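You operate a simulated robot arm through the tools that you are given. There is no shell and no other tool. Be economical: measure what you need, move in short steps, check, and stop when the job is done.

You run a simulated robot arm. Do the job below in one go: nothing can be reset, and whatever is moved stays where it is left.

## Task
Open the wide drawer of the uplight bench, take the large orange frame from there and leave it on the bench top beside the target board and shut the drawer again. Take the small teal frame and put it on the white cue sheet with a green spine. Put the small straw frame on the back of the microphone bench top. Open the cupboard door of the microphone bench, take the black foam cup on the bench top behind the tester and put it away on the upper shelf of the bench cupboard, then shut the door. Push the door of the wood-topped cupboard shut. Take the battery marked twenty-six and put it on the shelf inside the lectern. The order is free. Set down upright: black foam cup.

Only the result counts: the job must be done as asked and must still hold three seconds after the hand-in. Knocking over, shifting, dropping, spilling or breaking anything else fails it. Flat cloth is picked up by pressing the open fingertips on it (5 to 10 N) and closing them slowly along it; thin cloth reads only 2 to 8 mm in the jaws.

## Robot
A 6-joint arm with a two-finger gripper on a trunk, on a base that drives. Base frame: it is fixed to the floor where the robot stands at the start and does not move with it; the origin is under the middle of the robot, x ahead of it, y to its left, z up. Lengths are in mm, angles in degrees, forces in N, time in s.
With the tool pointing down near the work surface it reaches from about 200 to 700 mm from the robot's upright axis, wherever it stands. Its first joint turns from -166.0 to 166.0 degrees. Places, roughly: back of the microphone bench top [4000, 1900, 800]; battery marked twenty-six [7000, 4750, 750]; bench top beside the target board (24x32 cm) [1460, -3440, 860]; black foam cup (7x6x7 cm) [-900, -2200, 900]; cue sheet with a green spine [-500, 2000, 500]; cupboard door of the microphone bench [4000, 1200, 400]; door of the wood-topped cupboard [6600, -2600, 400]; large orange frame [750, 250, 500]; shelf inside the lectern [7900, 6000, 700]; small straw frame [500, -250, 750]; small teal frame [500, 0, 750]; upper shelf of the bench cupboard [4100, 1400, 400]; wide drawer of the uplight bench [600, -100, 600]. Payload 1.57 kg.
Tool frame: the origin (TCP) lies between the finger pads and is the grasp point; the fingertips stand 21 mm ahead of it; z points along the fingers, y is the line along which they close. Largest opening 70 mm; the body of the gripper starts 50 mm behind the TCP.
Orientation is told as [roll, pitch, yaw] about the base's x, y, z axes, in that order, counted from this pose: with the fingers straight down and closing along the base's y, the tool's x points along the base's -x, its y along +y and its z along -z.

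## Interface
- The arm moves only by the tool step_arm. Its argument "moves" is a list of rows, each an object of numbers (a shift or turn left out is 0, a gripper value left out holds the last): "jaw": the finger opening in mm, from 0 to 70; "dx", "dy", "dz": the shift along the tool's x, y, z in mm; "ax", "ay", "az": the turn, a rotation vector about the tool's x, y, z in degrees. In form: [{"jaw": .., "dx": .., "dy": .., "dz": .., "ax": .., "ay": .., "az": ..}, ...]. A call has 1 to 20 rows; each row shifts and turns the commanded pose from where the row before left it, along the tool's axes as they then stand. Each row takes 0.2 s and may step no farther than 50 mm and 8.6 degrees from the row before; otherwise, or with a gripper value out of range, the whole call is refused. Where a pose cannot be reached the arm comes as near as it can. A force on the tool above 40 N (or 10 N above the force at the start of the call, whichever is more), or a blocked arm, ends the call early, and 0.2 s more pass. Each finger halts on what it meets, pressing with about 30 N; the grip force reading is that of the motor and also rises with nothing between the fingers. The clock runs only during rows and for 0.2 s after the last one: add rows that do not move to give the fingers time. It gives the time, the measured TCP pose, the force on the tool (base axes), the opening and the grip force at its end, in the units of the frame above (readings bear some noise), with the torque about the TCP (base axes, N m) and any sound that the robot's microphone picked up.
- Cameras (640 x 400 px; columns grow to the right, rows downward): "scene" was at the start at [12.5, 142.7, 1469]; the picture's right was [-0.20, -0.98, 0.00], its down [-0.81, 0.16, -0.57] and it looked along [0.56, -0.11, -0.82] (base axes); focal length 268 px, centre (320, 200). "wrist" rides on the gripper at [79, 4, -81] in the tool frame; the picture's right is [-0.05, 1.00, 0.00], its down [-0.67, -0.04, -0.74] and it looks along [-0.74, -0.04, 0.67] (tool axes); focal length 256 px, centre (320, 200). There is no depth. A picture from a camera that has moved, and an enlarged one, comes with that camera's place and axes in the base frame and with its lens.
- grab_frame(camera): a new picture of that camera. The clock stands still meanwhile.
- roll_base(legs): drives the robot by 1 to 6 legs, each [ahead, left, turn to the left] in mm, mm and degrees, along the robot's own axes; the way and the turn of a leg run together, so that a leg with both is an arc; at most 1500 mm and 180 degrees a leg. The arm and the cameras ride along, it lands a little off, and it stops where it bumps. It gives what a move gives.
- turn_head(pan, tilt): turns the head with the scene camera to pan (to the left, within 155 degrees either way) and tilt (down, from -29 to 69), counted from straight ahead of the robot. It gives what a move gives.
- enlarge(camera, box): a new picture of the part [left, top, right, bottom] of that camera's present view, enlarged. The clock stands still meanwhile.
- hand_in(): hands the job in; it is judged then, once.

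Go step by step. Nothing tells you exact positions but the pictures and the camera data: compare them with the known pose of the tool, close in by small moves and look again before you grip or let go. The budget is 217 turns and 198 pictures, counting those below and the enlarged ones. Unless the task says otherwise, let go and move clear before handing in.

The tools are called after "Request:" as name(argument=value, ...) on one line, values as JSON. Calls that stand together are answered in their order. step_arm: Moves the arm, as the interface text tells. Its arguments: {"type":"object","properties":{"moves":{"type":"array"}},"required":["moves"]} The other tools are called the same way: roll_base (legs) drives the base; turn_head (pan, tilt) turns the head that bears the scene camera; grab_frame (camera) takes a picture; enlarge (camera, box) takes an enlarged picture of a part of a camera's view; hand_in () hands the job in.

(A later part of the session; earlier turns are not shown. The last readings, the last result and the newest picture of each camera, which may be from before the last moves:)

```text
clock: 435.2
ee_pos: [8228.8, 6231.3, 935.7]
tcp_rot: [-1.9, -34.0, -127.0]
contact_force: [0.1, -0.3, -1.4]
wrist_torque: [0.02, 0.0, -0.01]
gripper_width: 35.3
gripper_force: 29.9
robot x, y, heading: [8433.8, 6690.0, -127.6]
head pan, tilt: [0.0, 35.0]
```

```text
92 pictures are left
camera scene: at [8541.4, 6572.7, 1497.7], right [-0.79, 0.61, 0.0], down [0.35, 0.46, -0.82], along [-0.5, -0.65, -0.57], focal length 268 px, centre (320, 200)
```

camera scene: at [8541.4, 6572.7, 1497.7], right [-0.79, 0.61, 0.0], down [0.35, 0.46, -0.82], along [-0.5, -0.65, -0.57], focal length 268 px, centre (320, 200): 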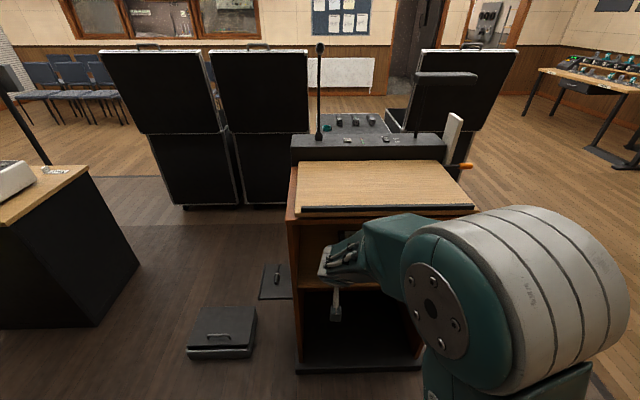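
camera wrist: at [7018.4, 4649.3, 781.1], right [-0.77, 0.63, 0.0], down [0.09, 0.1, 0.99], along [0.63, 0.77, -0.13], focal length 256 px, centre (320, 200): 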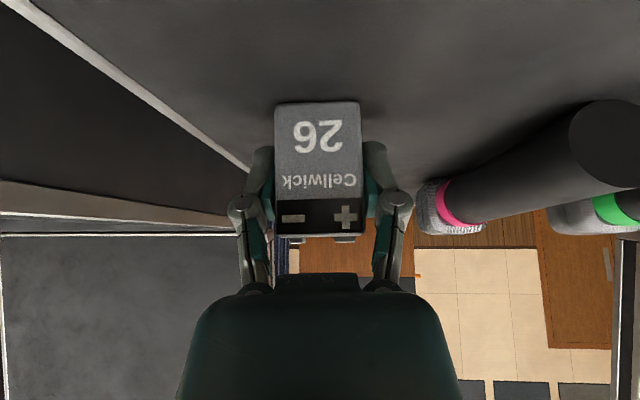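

I'm in front of the open side. The battery will enter the compartment on the left, clear of the clipboard, so I square up, lower to shelf height and look.

Request:
roll_base(legs=[[0, 0, 1.6]])

Request:
step_arm(moves=[{"dz": 36, "dx": 24}, {"dz": 36, "dx": 24}, {"dz": 36, "dx": 24}, {"dz": 35, "dx": 24}, {}])

Request:
grab_frame(camera="wrist")

Request:
enlarge(camera="scene", box=[270, 180, 430, 320])

```text
clock: 435.9
ee_pos: [8242.5, 6225.9, 937.7]
tcp_rot: [-1.9, -34.0, -125.5]
contact_force: [0.8, 0.1, -0.2]
wrist_torque: [-0.02, 0.0, -0.01]
gripper_width: 35.1
gripper_force: 30.1
robot x, y, heading: [8435.8, 6689.9, -125.9]
head pan, tilt: [0.0, 35.0]
```

```text
clock: 437.1
ee_pos: [8236.9, 6229.0, 764.7]
tcp_rot: [-1.8, -33.9, -125.5]
contact_force: [-0.4, -0.3, -0.7]
wrist_torque: [0.03, -0.02, 0.01]
gripper_width: 35.1
gripper_force: 29.7
robot x, y, heading: [8432.2, 6687.4, -125.8]
head pan, tilt: [0.0, 35.0]
```

```text
91 pictures are left
camera wrist: at [8306.6, 6315.7, 786.0], right [0.78, -0.63, 0.0], down [-0.09, -0.1, 0.99], along [-0.62, -0.77, -0.14], focal length 256 px, centre (320, 200)
```

wrist: 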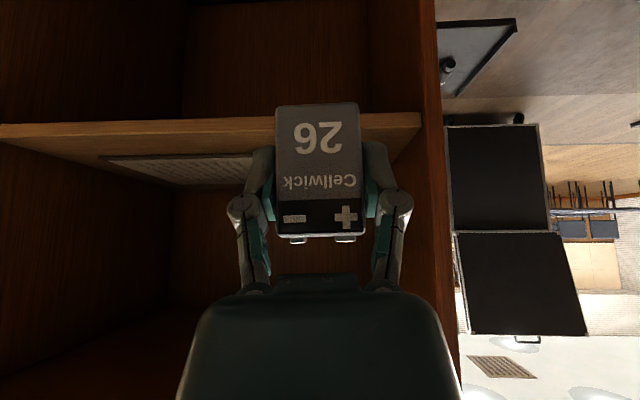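

```text
2.86 times, centred on (350, 250) of scene
camera zoom: at [8544.7, 6575.1, 1497.7], right [-0.81, 0.58, 0.0], down [0.33, 0.47, -0.82], along [-0.48, -0.66, -0.57], focal length 766 px, centre (234, 57)
```

zoom: 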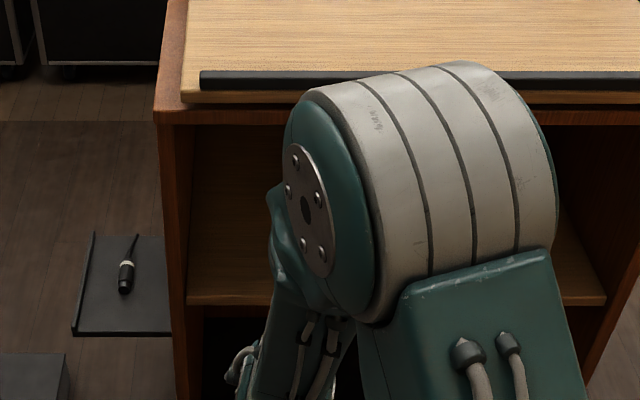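

The shelf top is at about z 675, with its front edge roughly 157 mm ahead of the battery. I shift 15 mm left and drive 215 mm in.

Request:
step_arm(moves=[{"dy": 15}, {}])

Request:
roll_base(legs=[[215, 0, 0]])

Request:
grab_frame(camera="wrist")

```text
clock: 437.7
ee_pos: [8248.6, 6220.0, 764.6]
tcp_rot: [-1.9, -34.1, -125.6]
contact_force: [-0.8, -0.5, -0.8]
wrist_torque: [0.01, -0.05, 0.01]
gripper_width: 35.2
gripper_force: 30.2
robot x, y, heading: [8436.0, 6688.9, -125.8]
head pan, tilt: [0.0, 35.0]
```

```text
clock: 439.4
ee_pos: [8122.3, 6042.8, 765.3]
tcp_rot: [-1.9, -34.0, -125.5]
contact_force: [-0.3, 0.5, -1.2]
wrist_torque: [0.0, 0.02, 0.02]
gripper_width: 35.3
gripper_force: 30.2
robot x, y, heading: [8305.9, 6509.4, -125.7]
head pan, tilt: [0.0, 35.0]
```

```text
89 pictures are left
camera wrist: at [8192.3, 6130.3, 786.6], right [0.78, -0.63, 0.0], down [-0.09, -0.1, 0.99], along [-0.62, -0.77, -0.14], focal length 256 px, centre (320, 200)
```

wrist: 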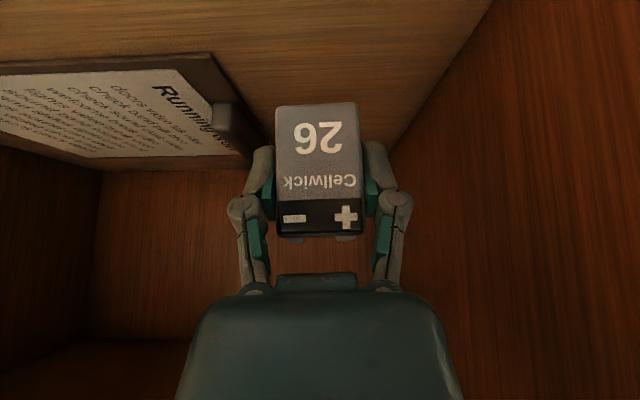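

Room is clear on both sides. I lower to the shelf, slowly at the end.

Request:
step_arm(moves=[{"dz": 16, "dx": 11}, {"dz": 16, "dx": 11}, {"dz": 8, "dx": 5.5}, {"dz": 3.3, "dx": 2.2}, {"dz": 3.3, "dx": 2.2}, {}])

Request:
grab_frame(camera="wrist")

```text
clock: 440.8
ee_pos: [8120.6, 6044.7, 709.0]
tcp_rot: [-1.9, -34.1, -125.5]
contact_force: [0.1, -0.5, -0.5]
wrist_torque: [0.05, 0.03, 0.0]
gripper_width: 35.1
gripper_force: 30.4
robot x, y, heading: [8307.8, 6510.1, -125.6]
head pan, tilt: [0.0, 35.0]
```

```text
88 pictures are left
camera wrist: at [8191.5, 6131.9, 730.7], right [0.78, -0.63, 0.0], down [-0.09, -0.1, 0.99], along [-0.62, -0.77, -0.13], focal length 256 px, centre (320, 200)
```

wrist: 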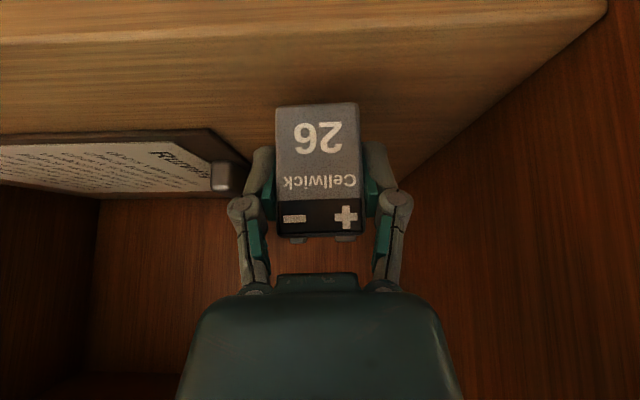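

Not yet in contact; a few more millimetres.

Request:
step_arm(moves=[{"dz": 2.5, "dx": 1.7}, {"dz": 2.5, "dx": 1.7}, {}])

```text
clock: 441.6
ee_pos: [8121.0, 6044.0, 703.6]
tcp_rot: [-2.0, -34.0, -125.5]
contact_force: [-0.6, 0.0, -1.0]
wrist_torque: [-0.03, -0.02, -0.02]
gripper_width: 35.1
gripper_force: 29.5
robot x, y, heading: [8310.0, 6512.1, -125.7]
head pan, tilt: [0.0, 35.0]
```

Request:
step_arm(moves=[{"dz": 2.5, "dx": 1.7}, {"dz": 2.5, "dx": 1.7}, {}])

Request:
grab_frame(camera="wrist")

```text
clock: 442.4
ee_pos: [8120.0, 6045.3, 697.2]
tcp_rot: [-1.7, -34.0, -125.5]
contact_force: [-0.7, 0.2, -1.5]
wrist_torque: [0.04, 0.0, -0.03]
gripper_width: 35.0
gripper_force: 30.0
robot x, y, heading: [8308.4, 6512.3, -125.5]
head pan, tilt: [0.0, 35.0]
```

```text
87 pictures are left
camera wrist: at [8190.9, 6132.0, 718.5], right [0.78, -0.63, 0.0], down [-0.09, -0.1, 0.99], along [-0.62, -0.77, -0.14], focal length 256 px, centre (320, 200)
```

wrist: 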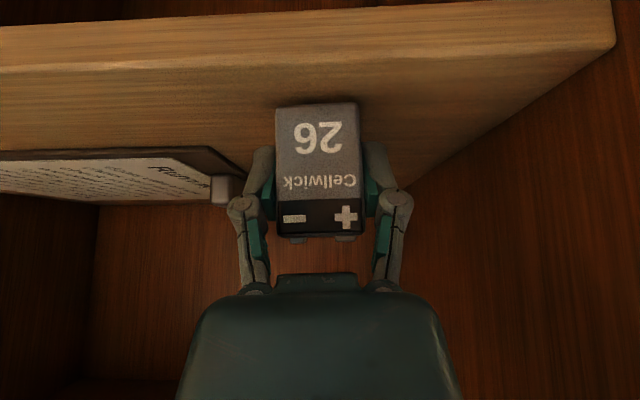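

Almost there; still free of contact. I continue in 3 mm steps.

Request:
step_arm(moves=[{"dz": 2.5, "dx": 1.7}, {"dz": 2.5, "dx": 1.7}, {"dz": 2.5, "dx": 1.7}, {}])

```text
clock: 443.4
ee_pos: [8120.5, 6044.4, 690.2]
tcp_rot: [-1.9, -34.3, -125.5]
contact_force: [-3.8, -0.5, 26.9]
wrist_torque: [-0.38, -0.03, 0.03]
gripper_width: 35.3
gripper_force: 29.8
robot x, y, heading: [8308.6, 6513.4, -125.8]
head pan, tilt: [0.0, 35.0]
```

Contact. I release and draw back along the tool axis.

Request:
step_arm(moves=[{"dz": -1, "dx": -0.7}, {"jaw": 50}, {}, {}, {"dz": -20}, {"dz": -30}, {}])

Request:
grab_frame(camera="wrist")

```text
clock: 445.0
ee_pos: [8138.7, 6067.0, 729.3]
tcp_rot: [-2.0, -34.0, -125.4]
contact_force: [0.2, -0.2, -0.4]
wrist_torque: [-0.03, 0.0, -0.01]
gripper_width: 49.8
gripper_force: 0.0
robot x, y, heading: [8309.7, 6514.3, -125.8]
head pan, tilt: [0.0, 35.0]
```

```text
86 pictures are left
camera wrist: at [8208.0, 6154.2, 751.7], right [0.78, -0.63, 0.0], down [-0.09, -0.1, 0.99], along [-0.62, -0.77, -0.14], focal length 256 px, centre (320, 200)
```

wrist: 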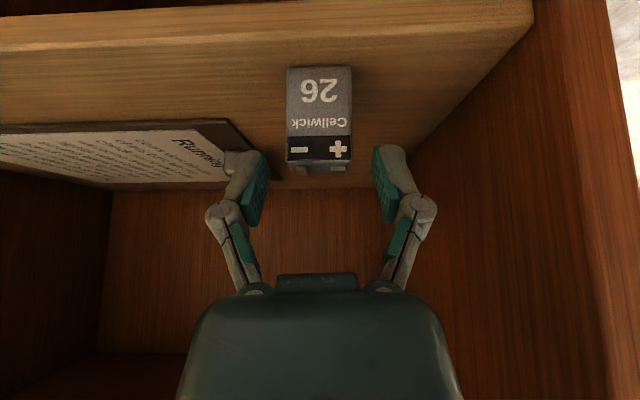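

The battery stands upright on the shelf. I back out and drive back through the hall door to the microphone bench.

Request:
roll_base(legs=[[-300, 0, 0], [0, -1500, 0], [1500, 0, 0], [1500, 0, 0], [1500, 0, 0], [400, 0, 0]])

Request:
turn_head(pan=0, tilt=20)

Request:
grab_frame(camera="scene")

```text
clock: 477.3
ee_pos: [4195.9, 3236.4, 730.3]
tcp_rot: [-1.8, -33.9, -126.4]
contact_force: [0.0, -0.3, -0.5]
wrist_torque: [-0.02, 0.0, -0.01]
gripper_width: 49.9
gripper_force: 0.1
robot x, y, heading: [4375.0, 3676.5, -126.6]
head pan, tilt: [0.0, 35.0]
```

```text
clock: 478.1
ee_pos: [4193.5, 3235.5, 730.4]
tcp_rot: [-1.8, -34.0, -126.4]
contact_force: [0.9, 0.5, -0.1]
wrist_torque: [-0.01, 0.02, -0.02]
gripper_width: 50.1
gripper_force: 0.1
robot x, y, heading: [4371.0, 3679.1, -126.6]
head pan, tilt: [0.0, 20.0]
```

```text
85 pictures are left
camera scene: at [4477.1, 3559.9, 1521.5], right [-0.8, 0.6, 0.0], down [0.2, 0.28, -0.94], along [-0.56, -0.75, -0.34], focal length 268 px, centre (320, 200)
```

scene: 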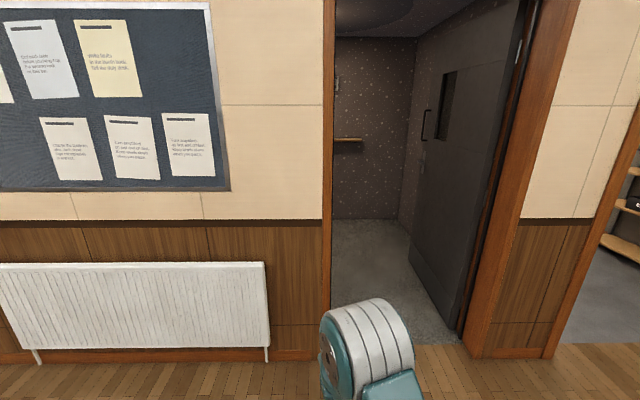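

The hall doorway is ahead to the right. I line up and drive through, then turn to face the bench front.

Request:
roll_base(legs=[[0, -365, 0.7], [1500, 0, 0], [1250, 0, 0]])

Request:
roll_base(legs=[[0, 1350, 0], [0, 0, 180]])

Request:
turn_head(pan=-10, tilt=45)

Request:
grab_frame(camera="scene")

Request:
grab_frame(camera="wrist")

```text
clock: 493.3
ee_pos: [2303.8, 1226.6, 731.4]
tcp_rot: [-1.7, -34.0, -125.8]
contact_force: [0.0, 0.4, -0.8]
wrist_torque: [0.0, 0.03, -0.03]
gripper_width: 50.1
gripper_force: 0.1
robot x, y, heading: [2476.5, 1673.5, -126.1]
head pan, tilt: [0.0, 20.0]
```

```text
clock: 505.5
ee_pos: [3966.3, 1129.4, 726.1]
tcp_rot: [-2.1, -33.1, 19.4]
contact_force: [-1.4, -9.6, 0.8]
wrist_torque: [0.15, -0.01, 0.15]
gripper_width: 50.0
gripper_force: 0.0
robot x, y, heading: [3571.7, 865.9, 19.6]
head pan, tilt: [0.0, 20.0]
stopped in leg 2: the force on the tool passed its limit at 64 N (the readings are from after the stop); the commanded pose is now the measured one
```

```text
clock: 506.4
ee_pos: [3965.6, 1128.5, 726.7]
tcp_rot: [-2.1, -32.9, 19.5]
contact_force: [-7.5, -13.9, -3.3]
wrist_torque: [0.06, -0.1, 0.32]
gripper_width: 48.9
gripper_force: 0.0
robot x, y, heading: [3573.9, 867.9, 19.7]
head pan, tilt: [-10.0, 45.0]
```

```text
84 pictures are left
camera scene: at [3549.6, 1006.7, 1483.1], right [0.17, -0.99, 0.0], down [-0.7, -0.12, -0.71], along [0.7, 0.12, -0.71], focal length 268 px, centre (320, 200)
```

scene: 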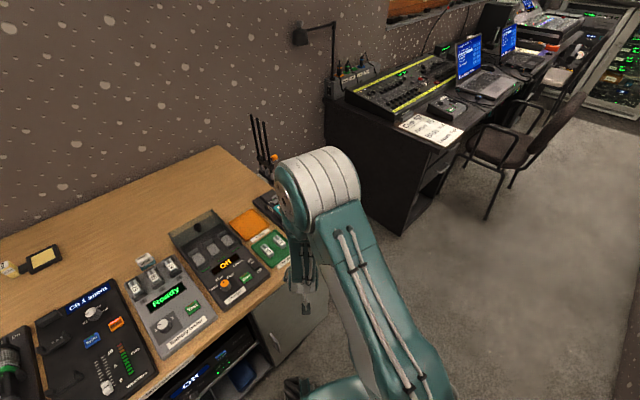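

```text
83 pictures are left
camera wrist: at [3859.1, 1100.0, 750.3], right [-0.27, 0.96, 0.0], down [0.15, 0.04, 0.99], along [0.95, 0.27, -0.15], focal length 256 px, centre (320, 200)
```

wrist: 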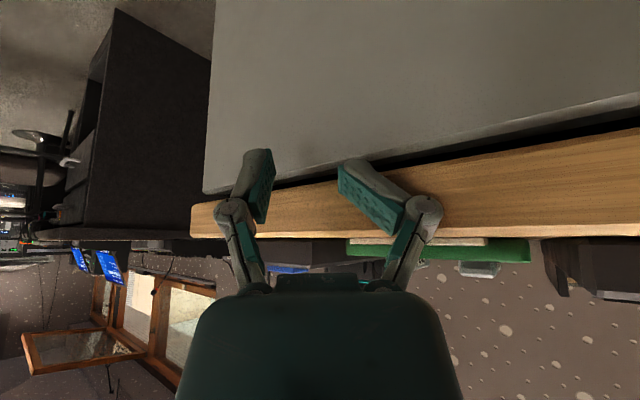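

While turning, the low tool brushed the bench's front edge. Everything on the top looks undisturbed. I move straight away from the bench, then finish the turn.

Request:
roll_base(legs=[[-290, -200, 0], [0, 0, 34.5]])

Request:
turn_head(pan=-5, tilt=42)

Request:
grab_frame(camera="scene")

Request:
grab_frame(camera="wrist")

```text
clock: 510.4
ee_pos: [3543.0, 1021.7, 727.9]
tcp_rot: [-2.1, -33.2, 53.9]
contact_force: [0.1, -0.7, 0.4]
wrist_torque: [0.02, 0.02, 0.03]
gripper_width: 49.9
gripper_force: 0.1
robot x, y, heading: [3368.1, 582.0, 54.4]
head pan, tilt: [-10.0, 45.0]
```

```text
clock: 511.0
ee_pos: [3542.7, 1021.1, 727.3]
tcp_rot: [-2.1, -33.2, 54.1]
contact_force: [0.7, -0.7, -0.1]
wrist_torque: [-0.01, 0.0, 0.02]
gripper_width: 49.9
gripper_force: 0.0
robot x, y, heading: [3371.3, 575.7, 54.1]
head pan, tilt: [-5.0, 42.0]
```

```text
82 pictures are left
camera scene: at [3265.6, 691.0, 1487.2], right [0.76, -0.65, 0.0], down [-0.44, -0.51, -0.74], along [0.48, 0.56, -0.67], focal length 268 px, centre (320, 200)
```

scene: 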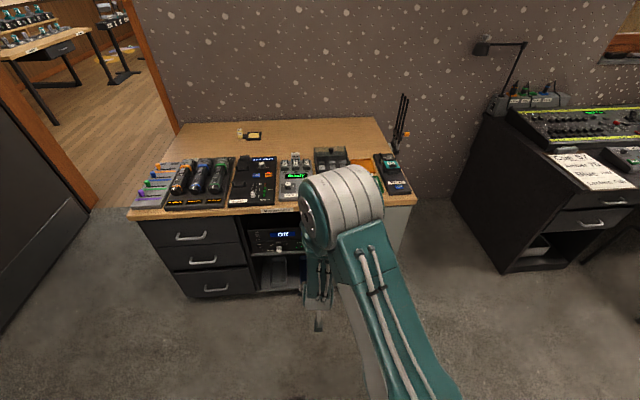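

```text
81 pictures are left
camera wrist: at [3472.3, 936.6, 750.9], right [-0.77, 0.64, 0.0], down [0.09, 0.12, 0.99], along [0.63, 0.76, -0.15], focal length 256 px, centre (320, 200)
```

wrist: 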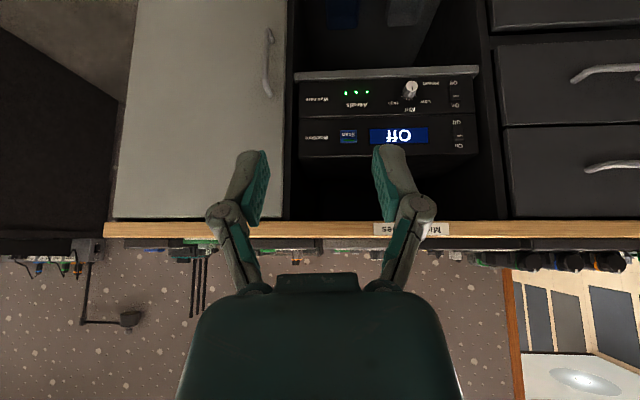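

The cupboard door's vertical handle is near its left edge (z≈425) and the hinges are on the right. I shift left so the door can swing clear of me, and turn the tool horizontal at handle height.

Request:
roll_base(legs=[[0, 260, 0]])

Request:
step_arm(moves=[{"ay": -8.1, "dy": -30}, {"ay": -8.1, "dy": -30}, {"ay": -8.1, "dy": -30}, {"ay": -8.1, "dy": -30}, {"ay": -8.1, "dy": -30}, {"ay": -8.1, "dy": -30}, {"ay": -8.0, "dy": -30}, {"dx": 45}, {"dx": 45}, {"dx": 45}, {"dx": 45}, {"dx": 45}, {"dx": 45}, {"dx": 35}, {"dy": -40}, {"dy": -40}, {"dy": -40}, {}])

Request:
grab_frame(camera="wrist")

Request:
grab_frame(camera="scene")

```text
clock: 512.9
ee_pos: [3329.5, 1173.3, 726.8]
tcp_rot: [-2.0, -33.2, 54.1]
contact_force: [0.3, 0.9, -0.2]
wrist_torque: [-0.04, -0.03, -0.03]
gripper_width: 49.9
gripper_force: 0.0
robot x, y, heading: [3156.3, 732.7, 54.1]
head pan, tilt: [-5.0, 42.0]
```

```text
clock: 516.7
ee_pos: [3429.9, 1221.4, 527.3]
tcp_rot: [-81.0, -80.9, 131.5]
contact_force: [-0.7, -0.2, -0.4]
wrist_torque: [-0.01, -0.03, 0.02]
gripper_width: 49.9
gripper_force: 0.0
out of reach, approached as far as the arm can: row 1, 2, 3, 4, 5, 6, 7, 8, 9, 10, 11, 12, 13, 14, 15, 16, 17
robot x, y, heading: [3159.0, 738.3, 54.3]
head pan, tilt: [-5.0, 42.0]
```

```text
80 pictures are left
camera wrist: at [3382.9, 1153.2, 450.5], right [-0.77, 0.63, -0.1], down [-0.52, -0.52, 0.68], along [0.38, 0.58, 0.72], focal length 256 px, centre (320, 200)
```

wrist: 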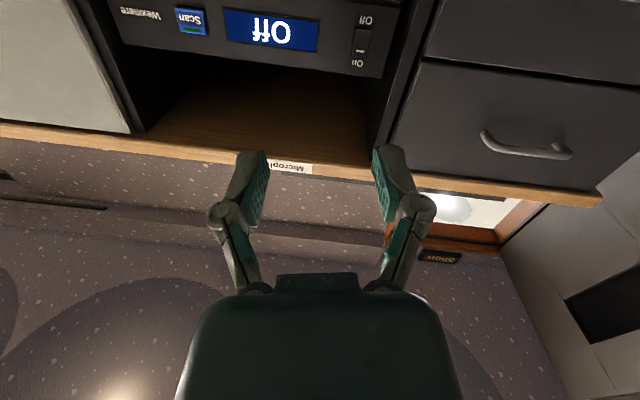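

```text
79 pictures are left
camera scene: at [3053.4, 843.9, 1487.5], right [0.76, -0.65, 0.0], down [-0.44, -0.51, -0.74], along [0.48, 0.56, -0.67], focal length 268 px, centre (320, 200)
```

scene: 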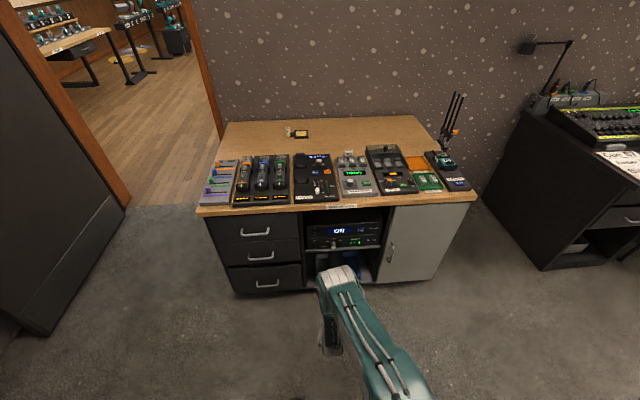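

The tool is horizontal, but the pose is too close in for the arm at that height. The handle is farther ahead anyway, so I extend forward and check.

Request:
step_arm(moves=[{"dz": 45}, {"dz": 45}, {"dz": 45}, {"dz": 45}, {}])

Request:
grab_frame(camera="wrist")

```text
clock: 517.9
ee_pos: [3506.5, 1380.7, 522.6]
tcp_rot: [-78.9, -81.9, 130.5]
contact_force: [0.5, 0.0, 0.2]
wrist_torque: [0.02, 0.02, -0.01]
gripper_width: 49.7
gripper_force: 0.0
out of reach, approached as far as the arm can: row 1, 2, 3
robot x, y, heading: [3160.2, 737.8, 54.0]
head pan, tilt: [-5.0, 42.0]
```

```text
78 pictures are left
camera wrist: at [3460.6, 1312.1, 445.4], right [-0.78, 0.62, -0.09], down [-0.5, -0.53, 0.68], along [0.38, 0.58, 0.72], focal length 256 px, centre (320, 200)
```

wrist: 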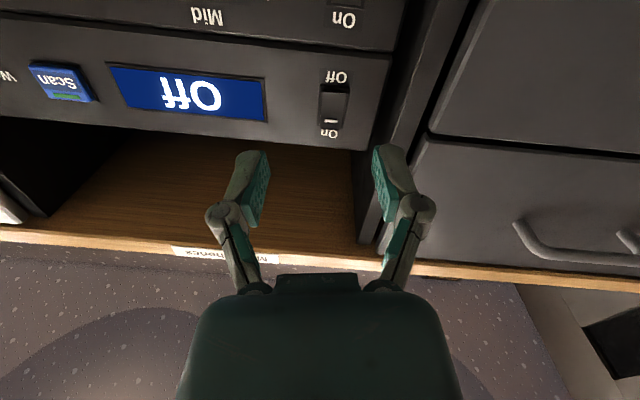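

Now the pose tracks properly. I move right and down to the handle's height while staying in front of it.

Request:
step_arm(moves=[{"dz": -20}, {"dy": -40, "dx": 12}, {"dy": -40, "dx": 12}, {"dy": -40, "dx": 12}, {"dy": -40, "dx": 12}, {"dy": -40, "dx": 12}, {"dy": -40, "dx": 12}, {"dy": -40, "dx": 12}, {"dy": -40, "dx": 12}, {}])

Request:
grab_frame(camera="wrist")

Request:
enlarge(camera="scene", box=[300, 200, 480, 340])

```text
clock: 520.1
ee_pos: [3508.5, 1360.0, 512.4]
tcp_rot: [-79.0, -82.0, 129.4]
contact_force: [0.4, -0.3, 0.3]
wrist_torque: [0.02, 0.01, 0.02]
gripper_width: 49.8
gripper_force: 0.0
out of reach, approached as far as the arm can: row 2, 3, 4, 5, 6, 7, 8, 9
robot x, y, heading: [3156.6, 735.0, 54.2]
head pan, tilt: [-5.0, 42.0]
```

```text
77 pictures are left
camera wrist: at [3460.5, 1291.8, 435.4], right [-0.77, 0.63, -0.09], down [-0.51, -0.52, 0.68], along [0.39, 0.57, 0.72], focal length 256 px, centre (320, 200)
```

wrist: 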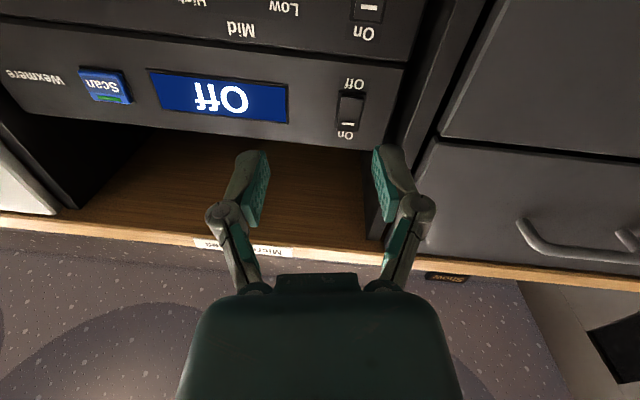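

```text
2.86 times, centred on (390, 270) of scene
camera zoom: at [3053.4, 844.2, 1487.5], right [0.76, -0.65, 0.0], down [-0.44, -0.51, -0.74], along [0.48, 0.56, -0.67], focal length 766 px, centre (120, 0)
```

zoom: 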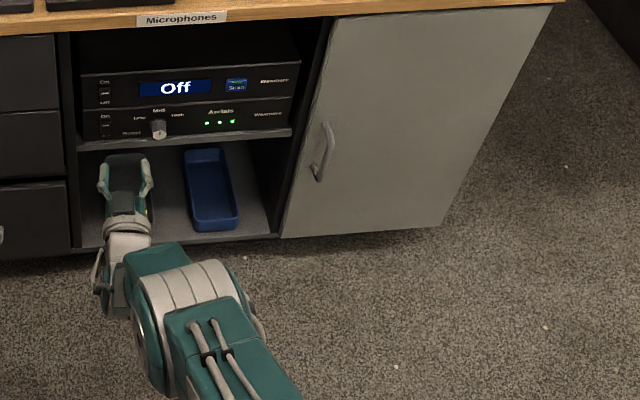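

The fully horizontal pose is at a joint limit. A forward tilt of about 45° still grips a vertical bar, so I tilt back to that and try again.

Request:
step_arm(moves=[{"dz": -45}, {"dz": -45}, {"dz": -45}, {"ay": 8.2}, {"ay": 8.2}, {"ay": 8.2}, {"ay": 8.2}, {"ay": 8.2}, {"dy": -45}, {"dy": -45}, {"dy": -45}, {"dy": -45}, {"dy": -45}, {"dy": -45}, {}])

Request:
grab_frame(camera="wrist")

Request:
grab_frame(camera="scene")

```text
clock: 523.3
ee_pos: [3537.0, 1217.6, 559.4]
tcp_rot: [-14.2, -46.1, 60.5]
contact_force: [-1.5, -0.7, 0.1]
wrist_torque: [0.0, 0.0, 0.0]
gripper_width: 50.2
gripper_force: 0.1
out of reach, approached as far as the arm can: row 1, 10, 11, 12, 13, 14
robot x, y, heading: [3157.3, 735.6, 54.1]
head pan, tilt: [-5.0, 42.0]
```

```text
75 pictures are left
camera wrist: at [3461.5, 1134.2, 554.2], right [-0.74, 0.66, -0.13], down [-0.16, 0.02, 0.99], along [0.66, 0.75, 0.09], focal length 256 px, centre (320, 200)
```

wrist: 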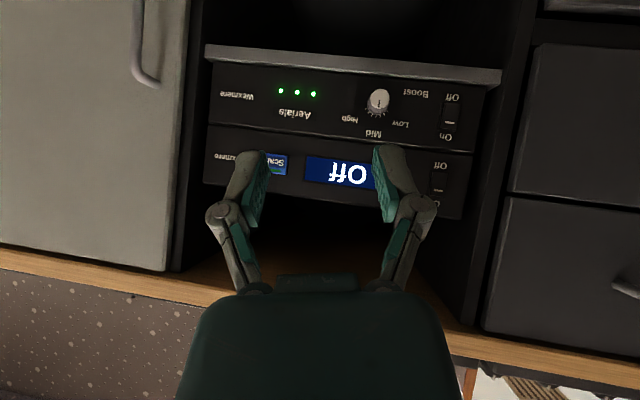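

```text
74 pictures are left
camera scene: at [3053.7, 844.0, 1487.5], right [0.76, -0.65, 0.0], down [-0.44, -0.51, -0.74], along [0.48, 0.56, -0.67], focal length 268 px, centre (320, 200)
```

scene: 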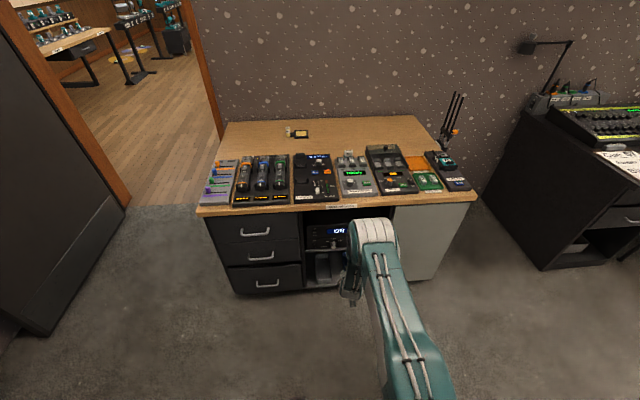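

Moving the hand to the right is what runs into the wrist limit. I instead stand to the right, so the handle sits slightly left of my centre line, far enough back for the door to swing past, and I straighten the tool.

Request:
step_arm(moves=[{"dy": 40}, {"dy": 40}, {"dy": 40}, {"ax": -5, "ay": 1, "az": 0.7}, {"ax": -4.5, "ay": 1, "az": 0.6}, {}])

Request:
roll_base(legs=[[0, -335, 0]])

Request:
grab_frame(camera="wrist")

```text
clock: 524.7
ee_pos: [3444.0, 1294.4, 535.7]
tcp_rot: [-3.4, -44.3, 58.2]
contact_force: [-0.3, 0.8, -0.1]
wrist_torque: [0.0, 0.0, 0.0]
gripper_width: 50.1
gripper_force: 0.1
robot x, y, heading: [3158.1, 736.2, 54.6]
head pan, tilt: [-5.0, 42.0]
```

```text
clock: 526.9
ee_pos: [3716.2, 1098.6, 536.7]
tcp_rot: [-3.8, -44.2, 58.5]
contact_force: [0.5, 0.0, 0.0]
wrist_torque: [-0.03, -0.01, 0.02]
gripper_width: 49.9
gripper_force: 0.0
robot x, y, heading: [3430.4, 538.1, 54.2]
head pan, tilt: [-5.0, 42.0]
```

```text
73 pictures are left
camera wrist: at [3649.6, 1008.7, 538.2], right [-0.81, 0.59, -0.01], down [-0.03, -0.03, 1.0], along [0.59, 0.81, 0.04], focal length 256 px, centre (320, 200)
```

wrist: 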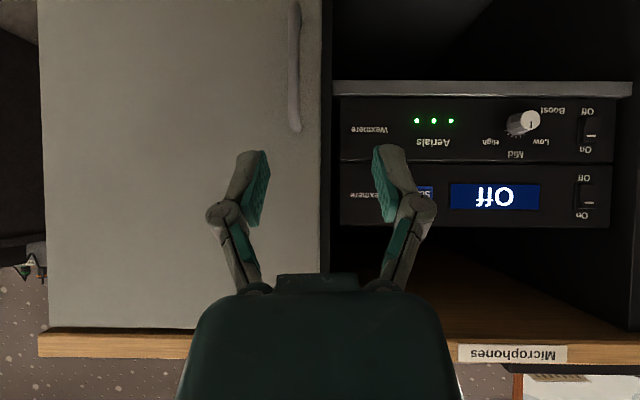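

The tool is level with the handle in view: handle 71 mm left, z 342–477, about 150 mm ahead of the fingers. I go down 120 mm and right 25 mm, then look.

Request:
step_arm(moves=[{"dz": 22, "dx": 22, "dy": -6}, {"dz": 22, "dx": 22, "dy": -6}, {"dz": 21, "dx": 21, "dy": -6}, {"dz": 21, "dx": 21, "dy": -7}, {}])

Request:
grab_frame(camera="wrist")

```text
clock: 528.1
ee_pos: [3735.1, 1090.5, 414.9]
tcp_rot: [-4.1, -44.2, 58.3]
contact_force: [-1.3, 0.3, -0.2]
wrist_torque: [0.0, 0.0, -0.01]
gripper_width: 49.8
gripper_force: 0.1
out of reach, approached as far as the arm can: row 2, 3, 4
robot x, y, heading: [3432.8, 538.8, 54.1]
head pan, tilt: [-5.0, 42.0]
```

```text
72 pictures are left
camera wrist: at [3666.4, 999.9, 416.4], right [-0.8, 0.6, -0.01], down [-0.04, -0.03, 1.0], along [0.6, 0.8, 0.04], focal length 256 px, centre (320, 200)
```

wrist: 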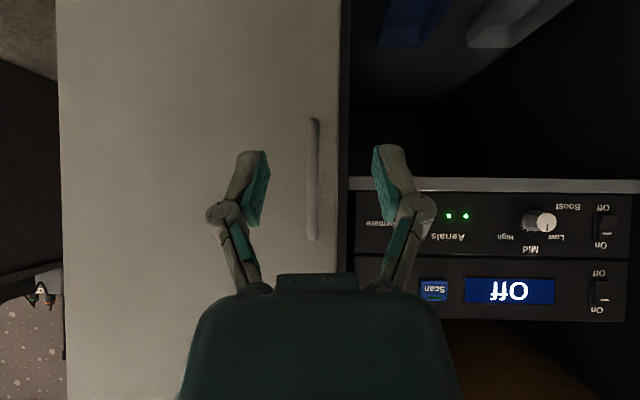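

The handle is centred between the fingers. I move forward in steps.

Request:
step_arm(moves=[{"dz": 28, "dx": -28}, {"dz": 28, "dx": -28}, {"dz": 21, "dx": -21}, {"dz": 14, "dx": -14}, {}])

Request:
grab_frame(camera="wrist")

```text
clock: 529.3
ee_pos: [3788.6, 1168.0, 428.1]
tcp_rot: [-3.4, -44.3, 58.4]
contact_force: [0.3, -0.6, 0.6]
wrist_torque: [-0.01, 0.0, -0.02]
gripper_width: 50.4
gripper_force: 0.0
out of reach, approached as far as the arm can: row 3, 4
robot x, y, heading: [3432.2, 536.8, 54.4]
head pan, tilt: [-5.0, 42.0]
```

```text
71 pictures are left
camera wrist: at [3721.3, 1077.6, 428.9], right [-0.81, 0.59, -0.01], down [-0.03, -0.03, 1.0], along [0.59, 0.81, 0.04], focal length 256 px, centre (320, 200)
```

wrist: 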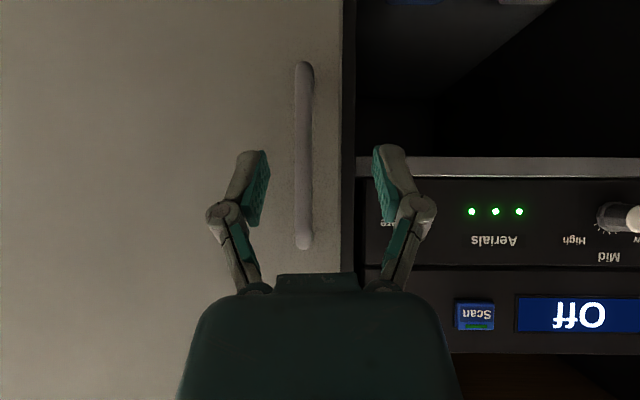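

The arm is at its reach limit with the handle still about 70 mm on. I drive forward 68 mm and 10 mm right.

Request:
roll_base(legs=[[68, -10, 0]])

Request:
grab_frame(camera="wrist")

```text
clock: 530.3
ee_pos: [3834.1, 1217.5, 427.0]
tcp_rot: [-3.6, -44.3, 58.5]
contact_force: [-1.0, 0.1, 0.3]
wrist_torque: [0.02, 0.04, 0.0]
gripper_width: 50.1
gripper_force: 0.1
robot x, y, heading: [3476.6, 591.3, 54.0]
head pan, tilt: [-5.0, 42.0]
```

```text
70 pictures are left
camera wrist: at [3767.2, 1127.8, 428.7], right [-0.81, 0.59, -0.01], down [-0.03, -0.03, 1.0], along [0.59, 0.81, 0.04], focal length 256 px, centre (320, 200)
```

wrist: 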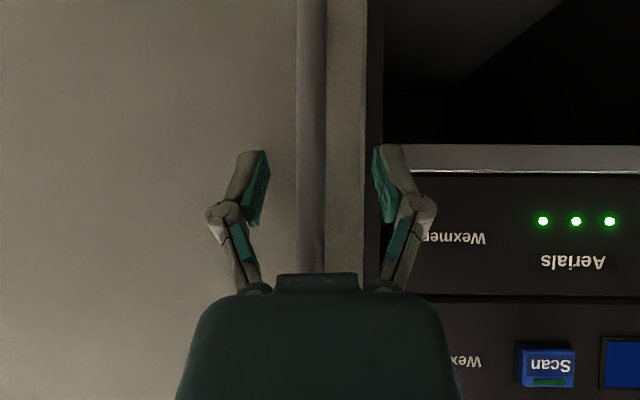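

The bar is between the fingers. I close.

Request:
step_arm(moves=[{"jaw": 0}, {}, {}, {}])

```text
clock: 531.3
ee_pos: [3837.6, 1216.4, 428.8]
tcp_rot: [-3.4, -44.3, 58.1]
contact_force: [13.8, -13.5, 6.8]
wrist_torque: [0.26, 0.02, 0.11]
gripper_width: 11.2
gripper_force: 32.5
robot x, y, heading: [3477.4, 592.3, 54.2]
head pan, tilt: [-5.0, 42.0]
```

Gripped (11 mm). I pull the door open along its arc in small arm steps.

Request:
step_arm(moves=[{"dz": -8, "dx": 8, "dy": -1}, {"dz": -8, "dx": 8, "dy": -2}, {"dz": -8.5, "dx": 8.5, "dy": -2.5}, {"dz": -8.5, "dx": 8.5, "dy": -3}, {"dz": -8, "dx": 8, "dy": -4}, {"dz": -8, "dx": 8, "dy": -5}, {"dz": -8, "dx": 8, "dy": -5}, {"dz": -8, "dx": 8, "dy": -6}, {"dz": -8, "dx": 8, "dy": -6}, {}])

Request:
grab_frame(camera="wrist")

```text
clock: 533.3
ee_pos: [3809.1, 1150.8, 425.3]
tcp_rot: [-4.0, -44.8, 57.5]
contact_force: [5.6, -0.7, 7.8]
wrist_torque: [-0.65, 0.8, 0.05]
gripper_width: 11.2
gripper_force: 32.3
out of reach, approached as far as the arm can: row 1, 2, 6, 7, 8, 9
robot x, y, heading: [3480.9, 584.8, 54.3]
head pan, tilt: [-5.0, 42.0]
stopped in row 9: the force on the tool passed its limit at 44 N (the readings are from after the stop); the commanded pose is now the measured one
```

```text
69 pictures are left
camera wrist: at [3740.7, 1061.5, 425.2], right [-0.79, 0.61, -0.01], down [-0.04, -0.03, 1.0], along [0.61, 0.79, 0.05], focal length 256 px, centre (320, 200)
```

wrist: 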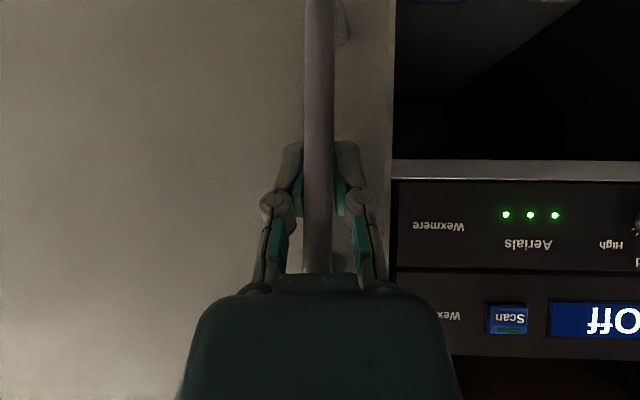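

The door is about 15° open, but the arm nears a limit. I continue with the base along the arc.

Request:
roll_base(legs=[[-40, -15, 0]])

Request:
roll_base(legs=[[-40, -24, 0]])

Request:
grab_frame(camera="wrist")

```text
clock: 534.7
ee_pos: [3801.1, 1107.5, 424.7]
tcp_rot: [-4.2, -44.8, 57.0]
contact_force: [4.6, -0.7, -8.1]
wrist_torque: [0.69, -0.08, 0.04]
gripper_width: 10.9
gripper_force: 32.4
robot x, y, heading: [3469.0, 544.7, 54.0]
head pan, tilt: [-5.0, 42.0]
stopped in leg 1: the force on the tool passed its limit at 44 N (the readings are from after the stop); the commanded pose is now the measured one
```

```text
clock: 536.1
ee_pos: [3799.2, 1058.9, 425.9]
tcp_rot: [-4.2, -44.8, 56.4]
contact_force: [10.0, -0.5, -12.1]
wrist_torque: [0.6, 0.06, -0.02]
gripper_width: 10.9
gripper_force: 32.6
robot x, y, heading: [3462.4, 505.5, 54.1]
head pan, tilt: [-5.0, 42.0]
stopped in leg 1: the force on the tool passed its limit at 42 N (the readings are from after the stop); the commanded pose is now the measured one
```

```text
68 pictures are left
camera wrist: at [3727.6, 971.3, 425.9], right [-0.78, 0.63, -0.01], down [-0.05, -0.03, 1.0], along [0.62, 0.78, 0.06], focal length 256 px, centre (320, 200)
```

wrist: 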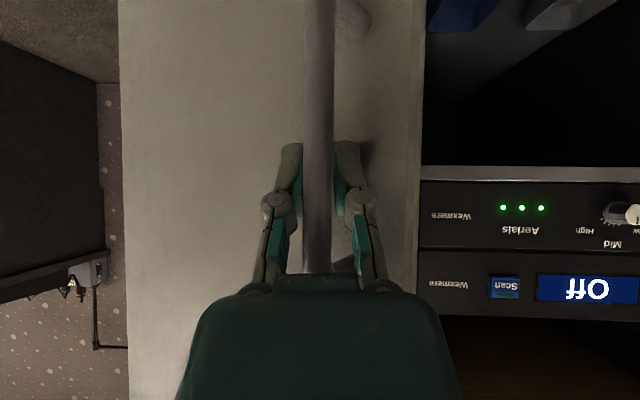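

The door is about 34° open. I continue along the arc in the same way.

Request:
roll_base(legs=[[-32, -32, 0]])

Request:
roll_base(legs=[[-28, -38, 0]])

Request:
roll_base(legs=[[-20, -42, 0]])

Request:
grab_frame(camera="wrist")

```text
clock: 537.0
ee_pos: [3804.8, 1019.4, 425.8]
tcp_rot: [-4.6, -45.1, 56.4]
contact_force: [20.3, 3.7, -24.1]
wrist_torque: [0.63, -0.29, 0.1]
gripper_width: 11.1
gripper_force: 32.0
robot x, y, heading: [3464.3, 460.3, 54.2]
head pan, tilt: [-5.0, 42.0]
```

```text
clock: 538.5
ee_pos: [3823.9, 973.8, 433.1]
tcp_rot: [-4.3, -46.0, 55.7]
contact_force: [0.0, -0.2, -0.7]
wrist_torque: [-0.02, -0.02, 0.01]
gripper_width: 0.2
gripper_force: 28.6
robot x, y, heading: [3482.9, 415.1, 53.7]
head pan, tilt: [-5.0, 42.0]
stopped in leg 1: the force on the tool passed its limit at 45 N (the readings are from after the stop); the commanded pose is now the measured one
```

```text
clock: 539.4
ee_pos: [3842.3, 937.7, 432.0]
tcp_rot: [-4.2, -45.7, 53.9]
contact_force: [-3.3, -3.0, -5.9]
wrist_torque: [0.25, -0.2, 0.13]
gripper_width: 0.0
gripper_force: 28.7
robot x, y, heading: [3479.0, 391.8, 52.1]
head pan, tilt: [-5.0, 42.0]
```

```text
67 pictures are left
camera wrist: at [3766.6, 852.9, 430.1], right [-0.75, 0.66, -0.01], down [-0.06, -0.05, 1.0], along [0.66, 0.75, 0.07], focal length 256 px, centre (320, 200)
```

wrist: 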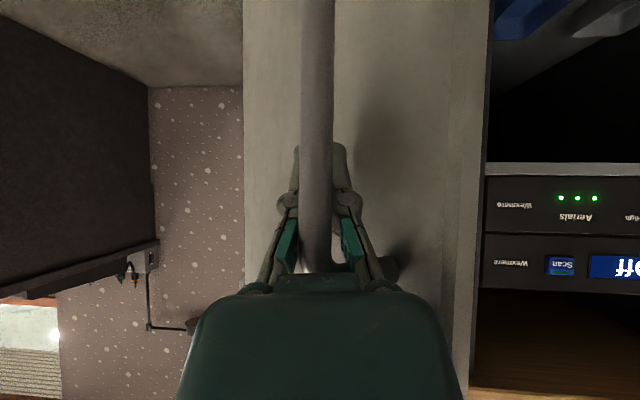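

The bar slipped deeper and is now trapped between the closed fingers and the palm, and the door is about 60° open. I keep drawing it sideways.

Request:
roll_base(legs=[[-10, -45, 0]])

Request:
roll_base(legs=[[-8, -45, 0]])

Request:
turn_head(pan=-15, tilt=42)

Request:
grab_frame(camera="scene")

Request:
grab_frame(camera="wrist")

```text
clock: 540.3
ee_pos: [3868.0, 894.3, 429.2]
tcp_rot: [-1.7, -45.4, 47.4]
contact_force: [-11.4, -6.3, -37.1]
wrist_torque: [0.79, -1.23, 0.29]
gripper_width: 0.2
gripper_force: 28.7
robot x, y, heading: [3482.0, 372.3, 50.0]
head pan, tilt: [-5.0, 42.0]
```

```text
clock: 540.9
ee_pos: [3884.2, 871.2, 428.4]
tcp_rot: [-0.4, -44.9, 43.8]
contact_force: [54.7, 56.8, -115.3]
wrist_torque: [2.85, -3.3, 1.6]
gripper_width: 6.0
gripper_force: 29.8
robot x, y, heading: [3483.4, 377.3, 49.8]
head pan, tilt: [-5.0, 42.0]
stopped in leg 1: the force on the tool passed its limit at 76 N (the readings are from after the stop); the commanded pose is now the measured one
```

```text
clock: 541.7
ee_pos: [3883.3, 872.1, 428.9]
tcp_rot: [-0.4, -44.9, 43.9]
contact_force: [89.1, 78.8, -162.6]
wrist_torque: [1.62, -4.06, 0.28]
gripper_width: 5.9
gripper_force: 29.2
robot x, y, heading: [3483.0, 374.9, 49.6]
head pan, tilt: [-15.0, 42.0]
```

```text
66 pictures are left
camera scene: at [3405.3, 491.6, 1486.4], right [0.57, -0.82, 0.0], down [-0.55, -0.39, -0.74], along [0.61, 0.42, -0.68], focal length 268 px, centre (320, 200)
```

scene: 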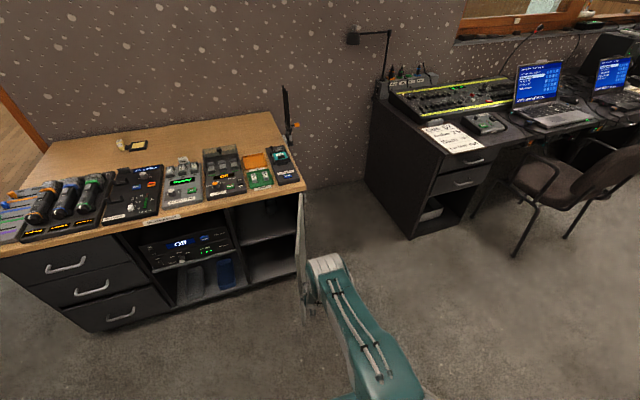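

```text
65 pictures are left
camera wrist: at [3798.9, 797.5, 429.9], right [-0.66, 0.75, 0.03], down [-0.02, -0.06, 1.0], along [0.75, 0.66, 0.05], focal length 256 px, centre (320, 200)
```

wrist: 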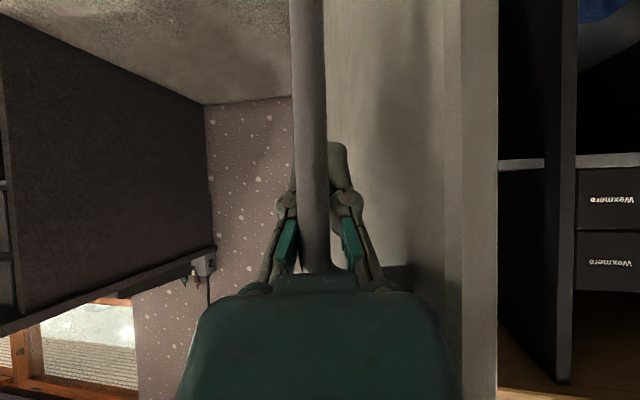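

The door is open about 75–80° and the upper shelf is visible, but the trapped bar loads the tool heavily. I open the jaws at once.

Request:
step_arm(moves=[{"jaw": 40}, {"jaw": 60}, {}, {}])

Request:
grab_frame(camera="wrist")

```text
clock: 542.7
ee_pos: [3881.3, 872.3, 429.9]
tcp_rot: [-0.4, -44.9, 44.0]
contact_force: [83.3, 80.3, -158.4]
wrist_torque: [3.01, -4.26, 1.48]
gripper_width: 6.4
gripper_force: 0.1
robot x, y, heading: [3480.2, 375.3, 49.7]
head pan, tilt: [-15.0, 42.0]
```

```text
64 pictures are left
camera wrist: at [3797.7, 797.9, 430.8], right [-0.66, 0.75, 0.03], down [-0.02, -0.06, 1.0], along [0.75, 0.66, 0.05], focal length 256 px, centre (320, 200)
```

wrist: 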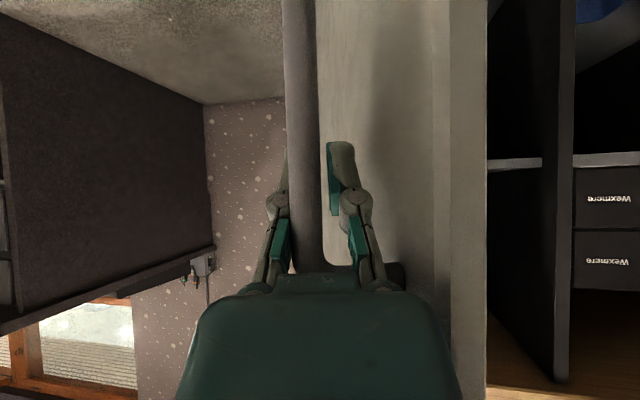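

The hand is jammed against the handle's upper post, with force pushing it down and ahead. I yield in that direction.

Request:
step_arm(moves=[{"dz": 4, "dx": 2}, {"dz": 5, "dx": 2}, {"dz": 5, "dx": 2}, {}])

Request:
step_arm(moves=[{"dz": 5, "dx": 3}, {"dz": 5, "dx": 3}, {"jaw": 70}, {}])

Request:
grab_frame(camera="wrist")

```text
clock: 543.7
ee_pos: [3882.9, 872.7, 430.4]
tcp_rot: [-0.4, -45.0, 44.0]
contact_force: [68.7, 65.7, -131.6]
wrist_torque: [1.96, -4.44, 1.16]
gripper_width: 10.1
gripper_force: 0.1
out of reach, approached as far as the arm can: row 1, 2, 3
robot x, y, heading: [3483.4, 376.4, 49.6]
head pan, tilt: [-15.0, 42.0]
```

```text
clock: 544.7
ee_pos: [3881.0, 872.0, 433.5]
tcp_rot: [-0.2, -45.0, 43.7]
contact_force: [-2.0, -0.7, -0.1]
wrist_torque: [0.04, -0.06, -0.04]
gripper_width: 69.9
gripper_force: 0.0
out of reach, approached as far as the arm can: row 1, 2
robot x, y, heading: [3483.9, 375.5, 50.0]
head pan, tilt: [-15.0, 42.0]
```

```text
63 pictures are left
camera wrist: at [3795.9, 796.5, 433.3], right [-0.66, 0.75, 0.04], down [-0.02, -0.06, 1.0], along [0.75, 0.66, 0.05], focal length 256 px, centre (320, 200)
```

wrist: 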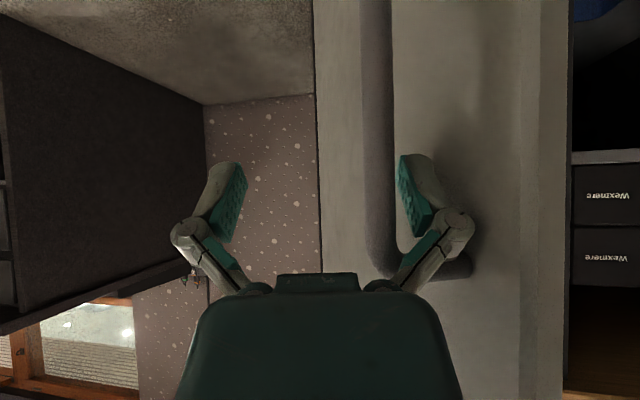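

Freed. I back straight out and look at the opened cupboard.

Request:
roll_base(legs=[[-60, 0, 0], [-200, 0, 0]])

Request:
turn_head(pan=10, tilt=40)

Request:
grab_frame(camera="scene")

Request:
grab_frame(camera="wrist")

```text
clock: 546.8
ee_pos: [3713.7, 674.9, 432.9]
tcp_rot: [0.0, -45.0, 43.8]
contact_force: [0.6, -0.4, 0.2]
wrist_torque: [0.0, -0.02, -0.03]
gripper_width: 70.2
gripper_force: 0.1
robot x, y, heading: [3320.4, 175.9, 50.1]
head pan, tilt: [-15.0, 42.0]
```

```text
clock: 547.7
ee_pos: [3714.7, 676.2, 432.4]
tcp_rot: [0.0, -45.0, 44.0]
contact_force: [-0.5, 1.1, 0.0]
wrist_torque: [0.03, 0.01, -0.02]
gripper_width: 70.1
gripper_force: 0.0
robot x, y, heading: [3313.9, 179.3, 49.9]
head pan, tilt: [10.0, 40.0]
```

```text
62 pictures are left
camera scene: at [3204.4, 308.9, 1490.2], right [0.87, -0.5, 0.0], down [-0.32, -0.56, -0.76], along [0.38, 0.66, -0.64], focal length 268 px, centre (320, 200)
```

scene: 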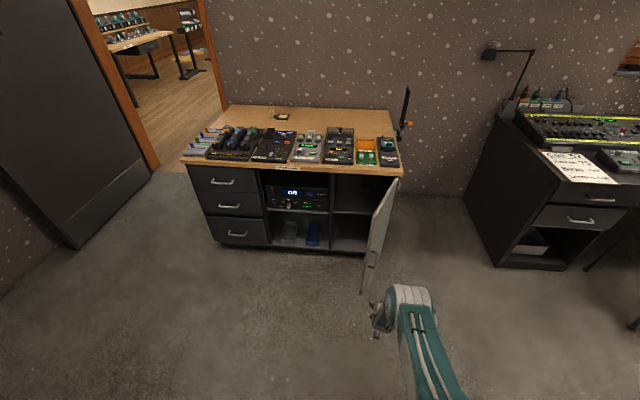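

```text
61 pictures are left
camera wrist: at [3629.4, 600.6, 433.7], right [-0.66, 0.75, 0.04], down [-0.02, -0.06, 1.0], along [0.75, 0.66, 0.06], focal length 256 px, centre (320, 200)
```

wrist: 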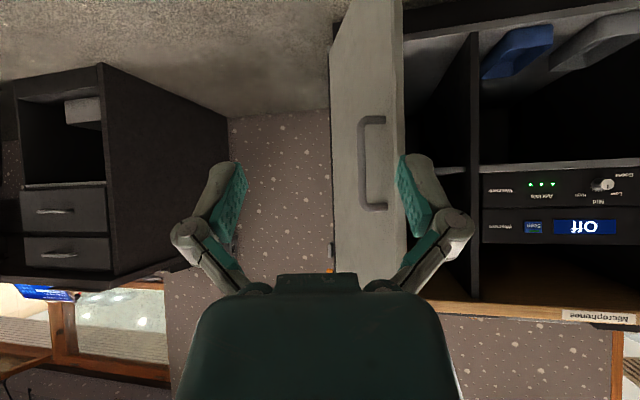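

The door stands open around 70°. I zoom to measure the upper compartment before fetching the cup.

Request:
enlarge(camera="scene", box=[300, 140, 420, 300])

```text
2.50 times, centred on (360, 220) of scene
camera zoom: at [3204.4, 308.9, 1490.2], right [0.87, -0.5, 0.0], down [-0.32, -0.56, -0.76], along [0.38, 0.66, -0.64], focal length 670 px, centre (220, 150)
```

zoom: 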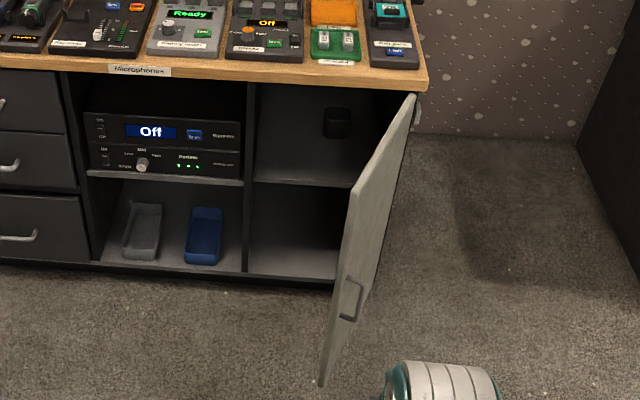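

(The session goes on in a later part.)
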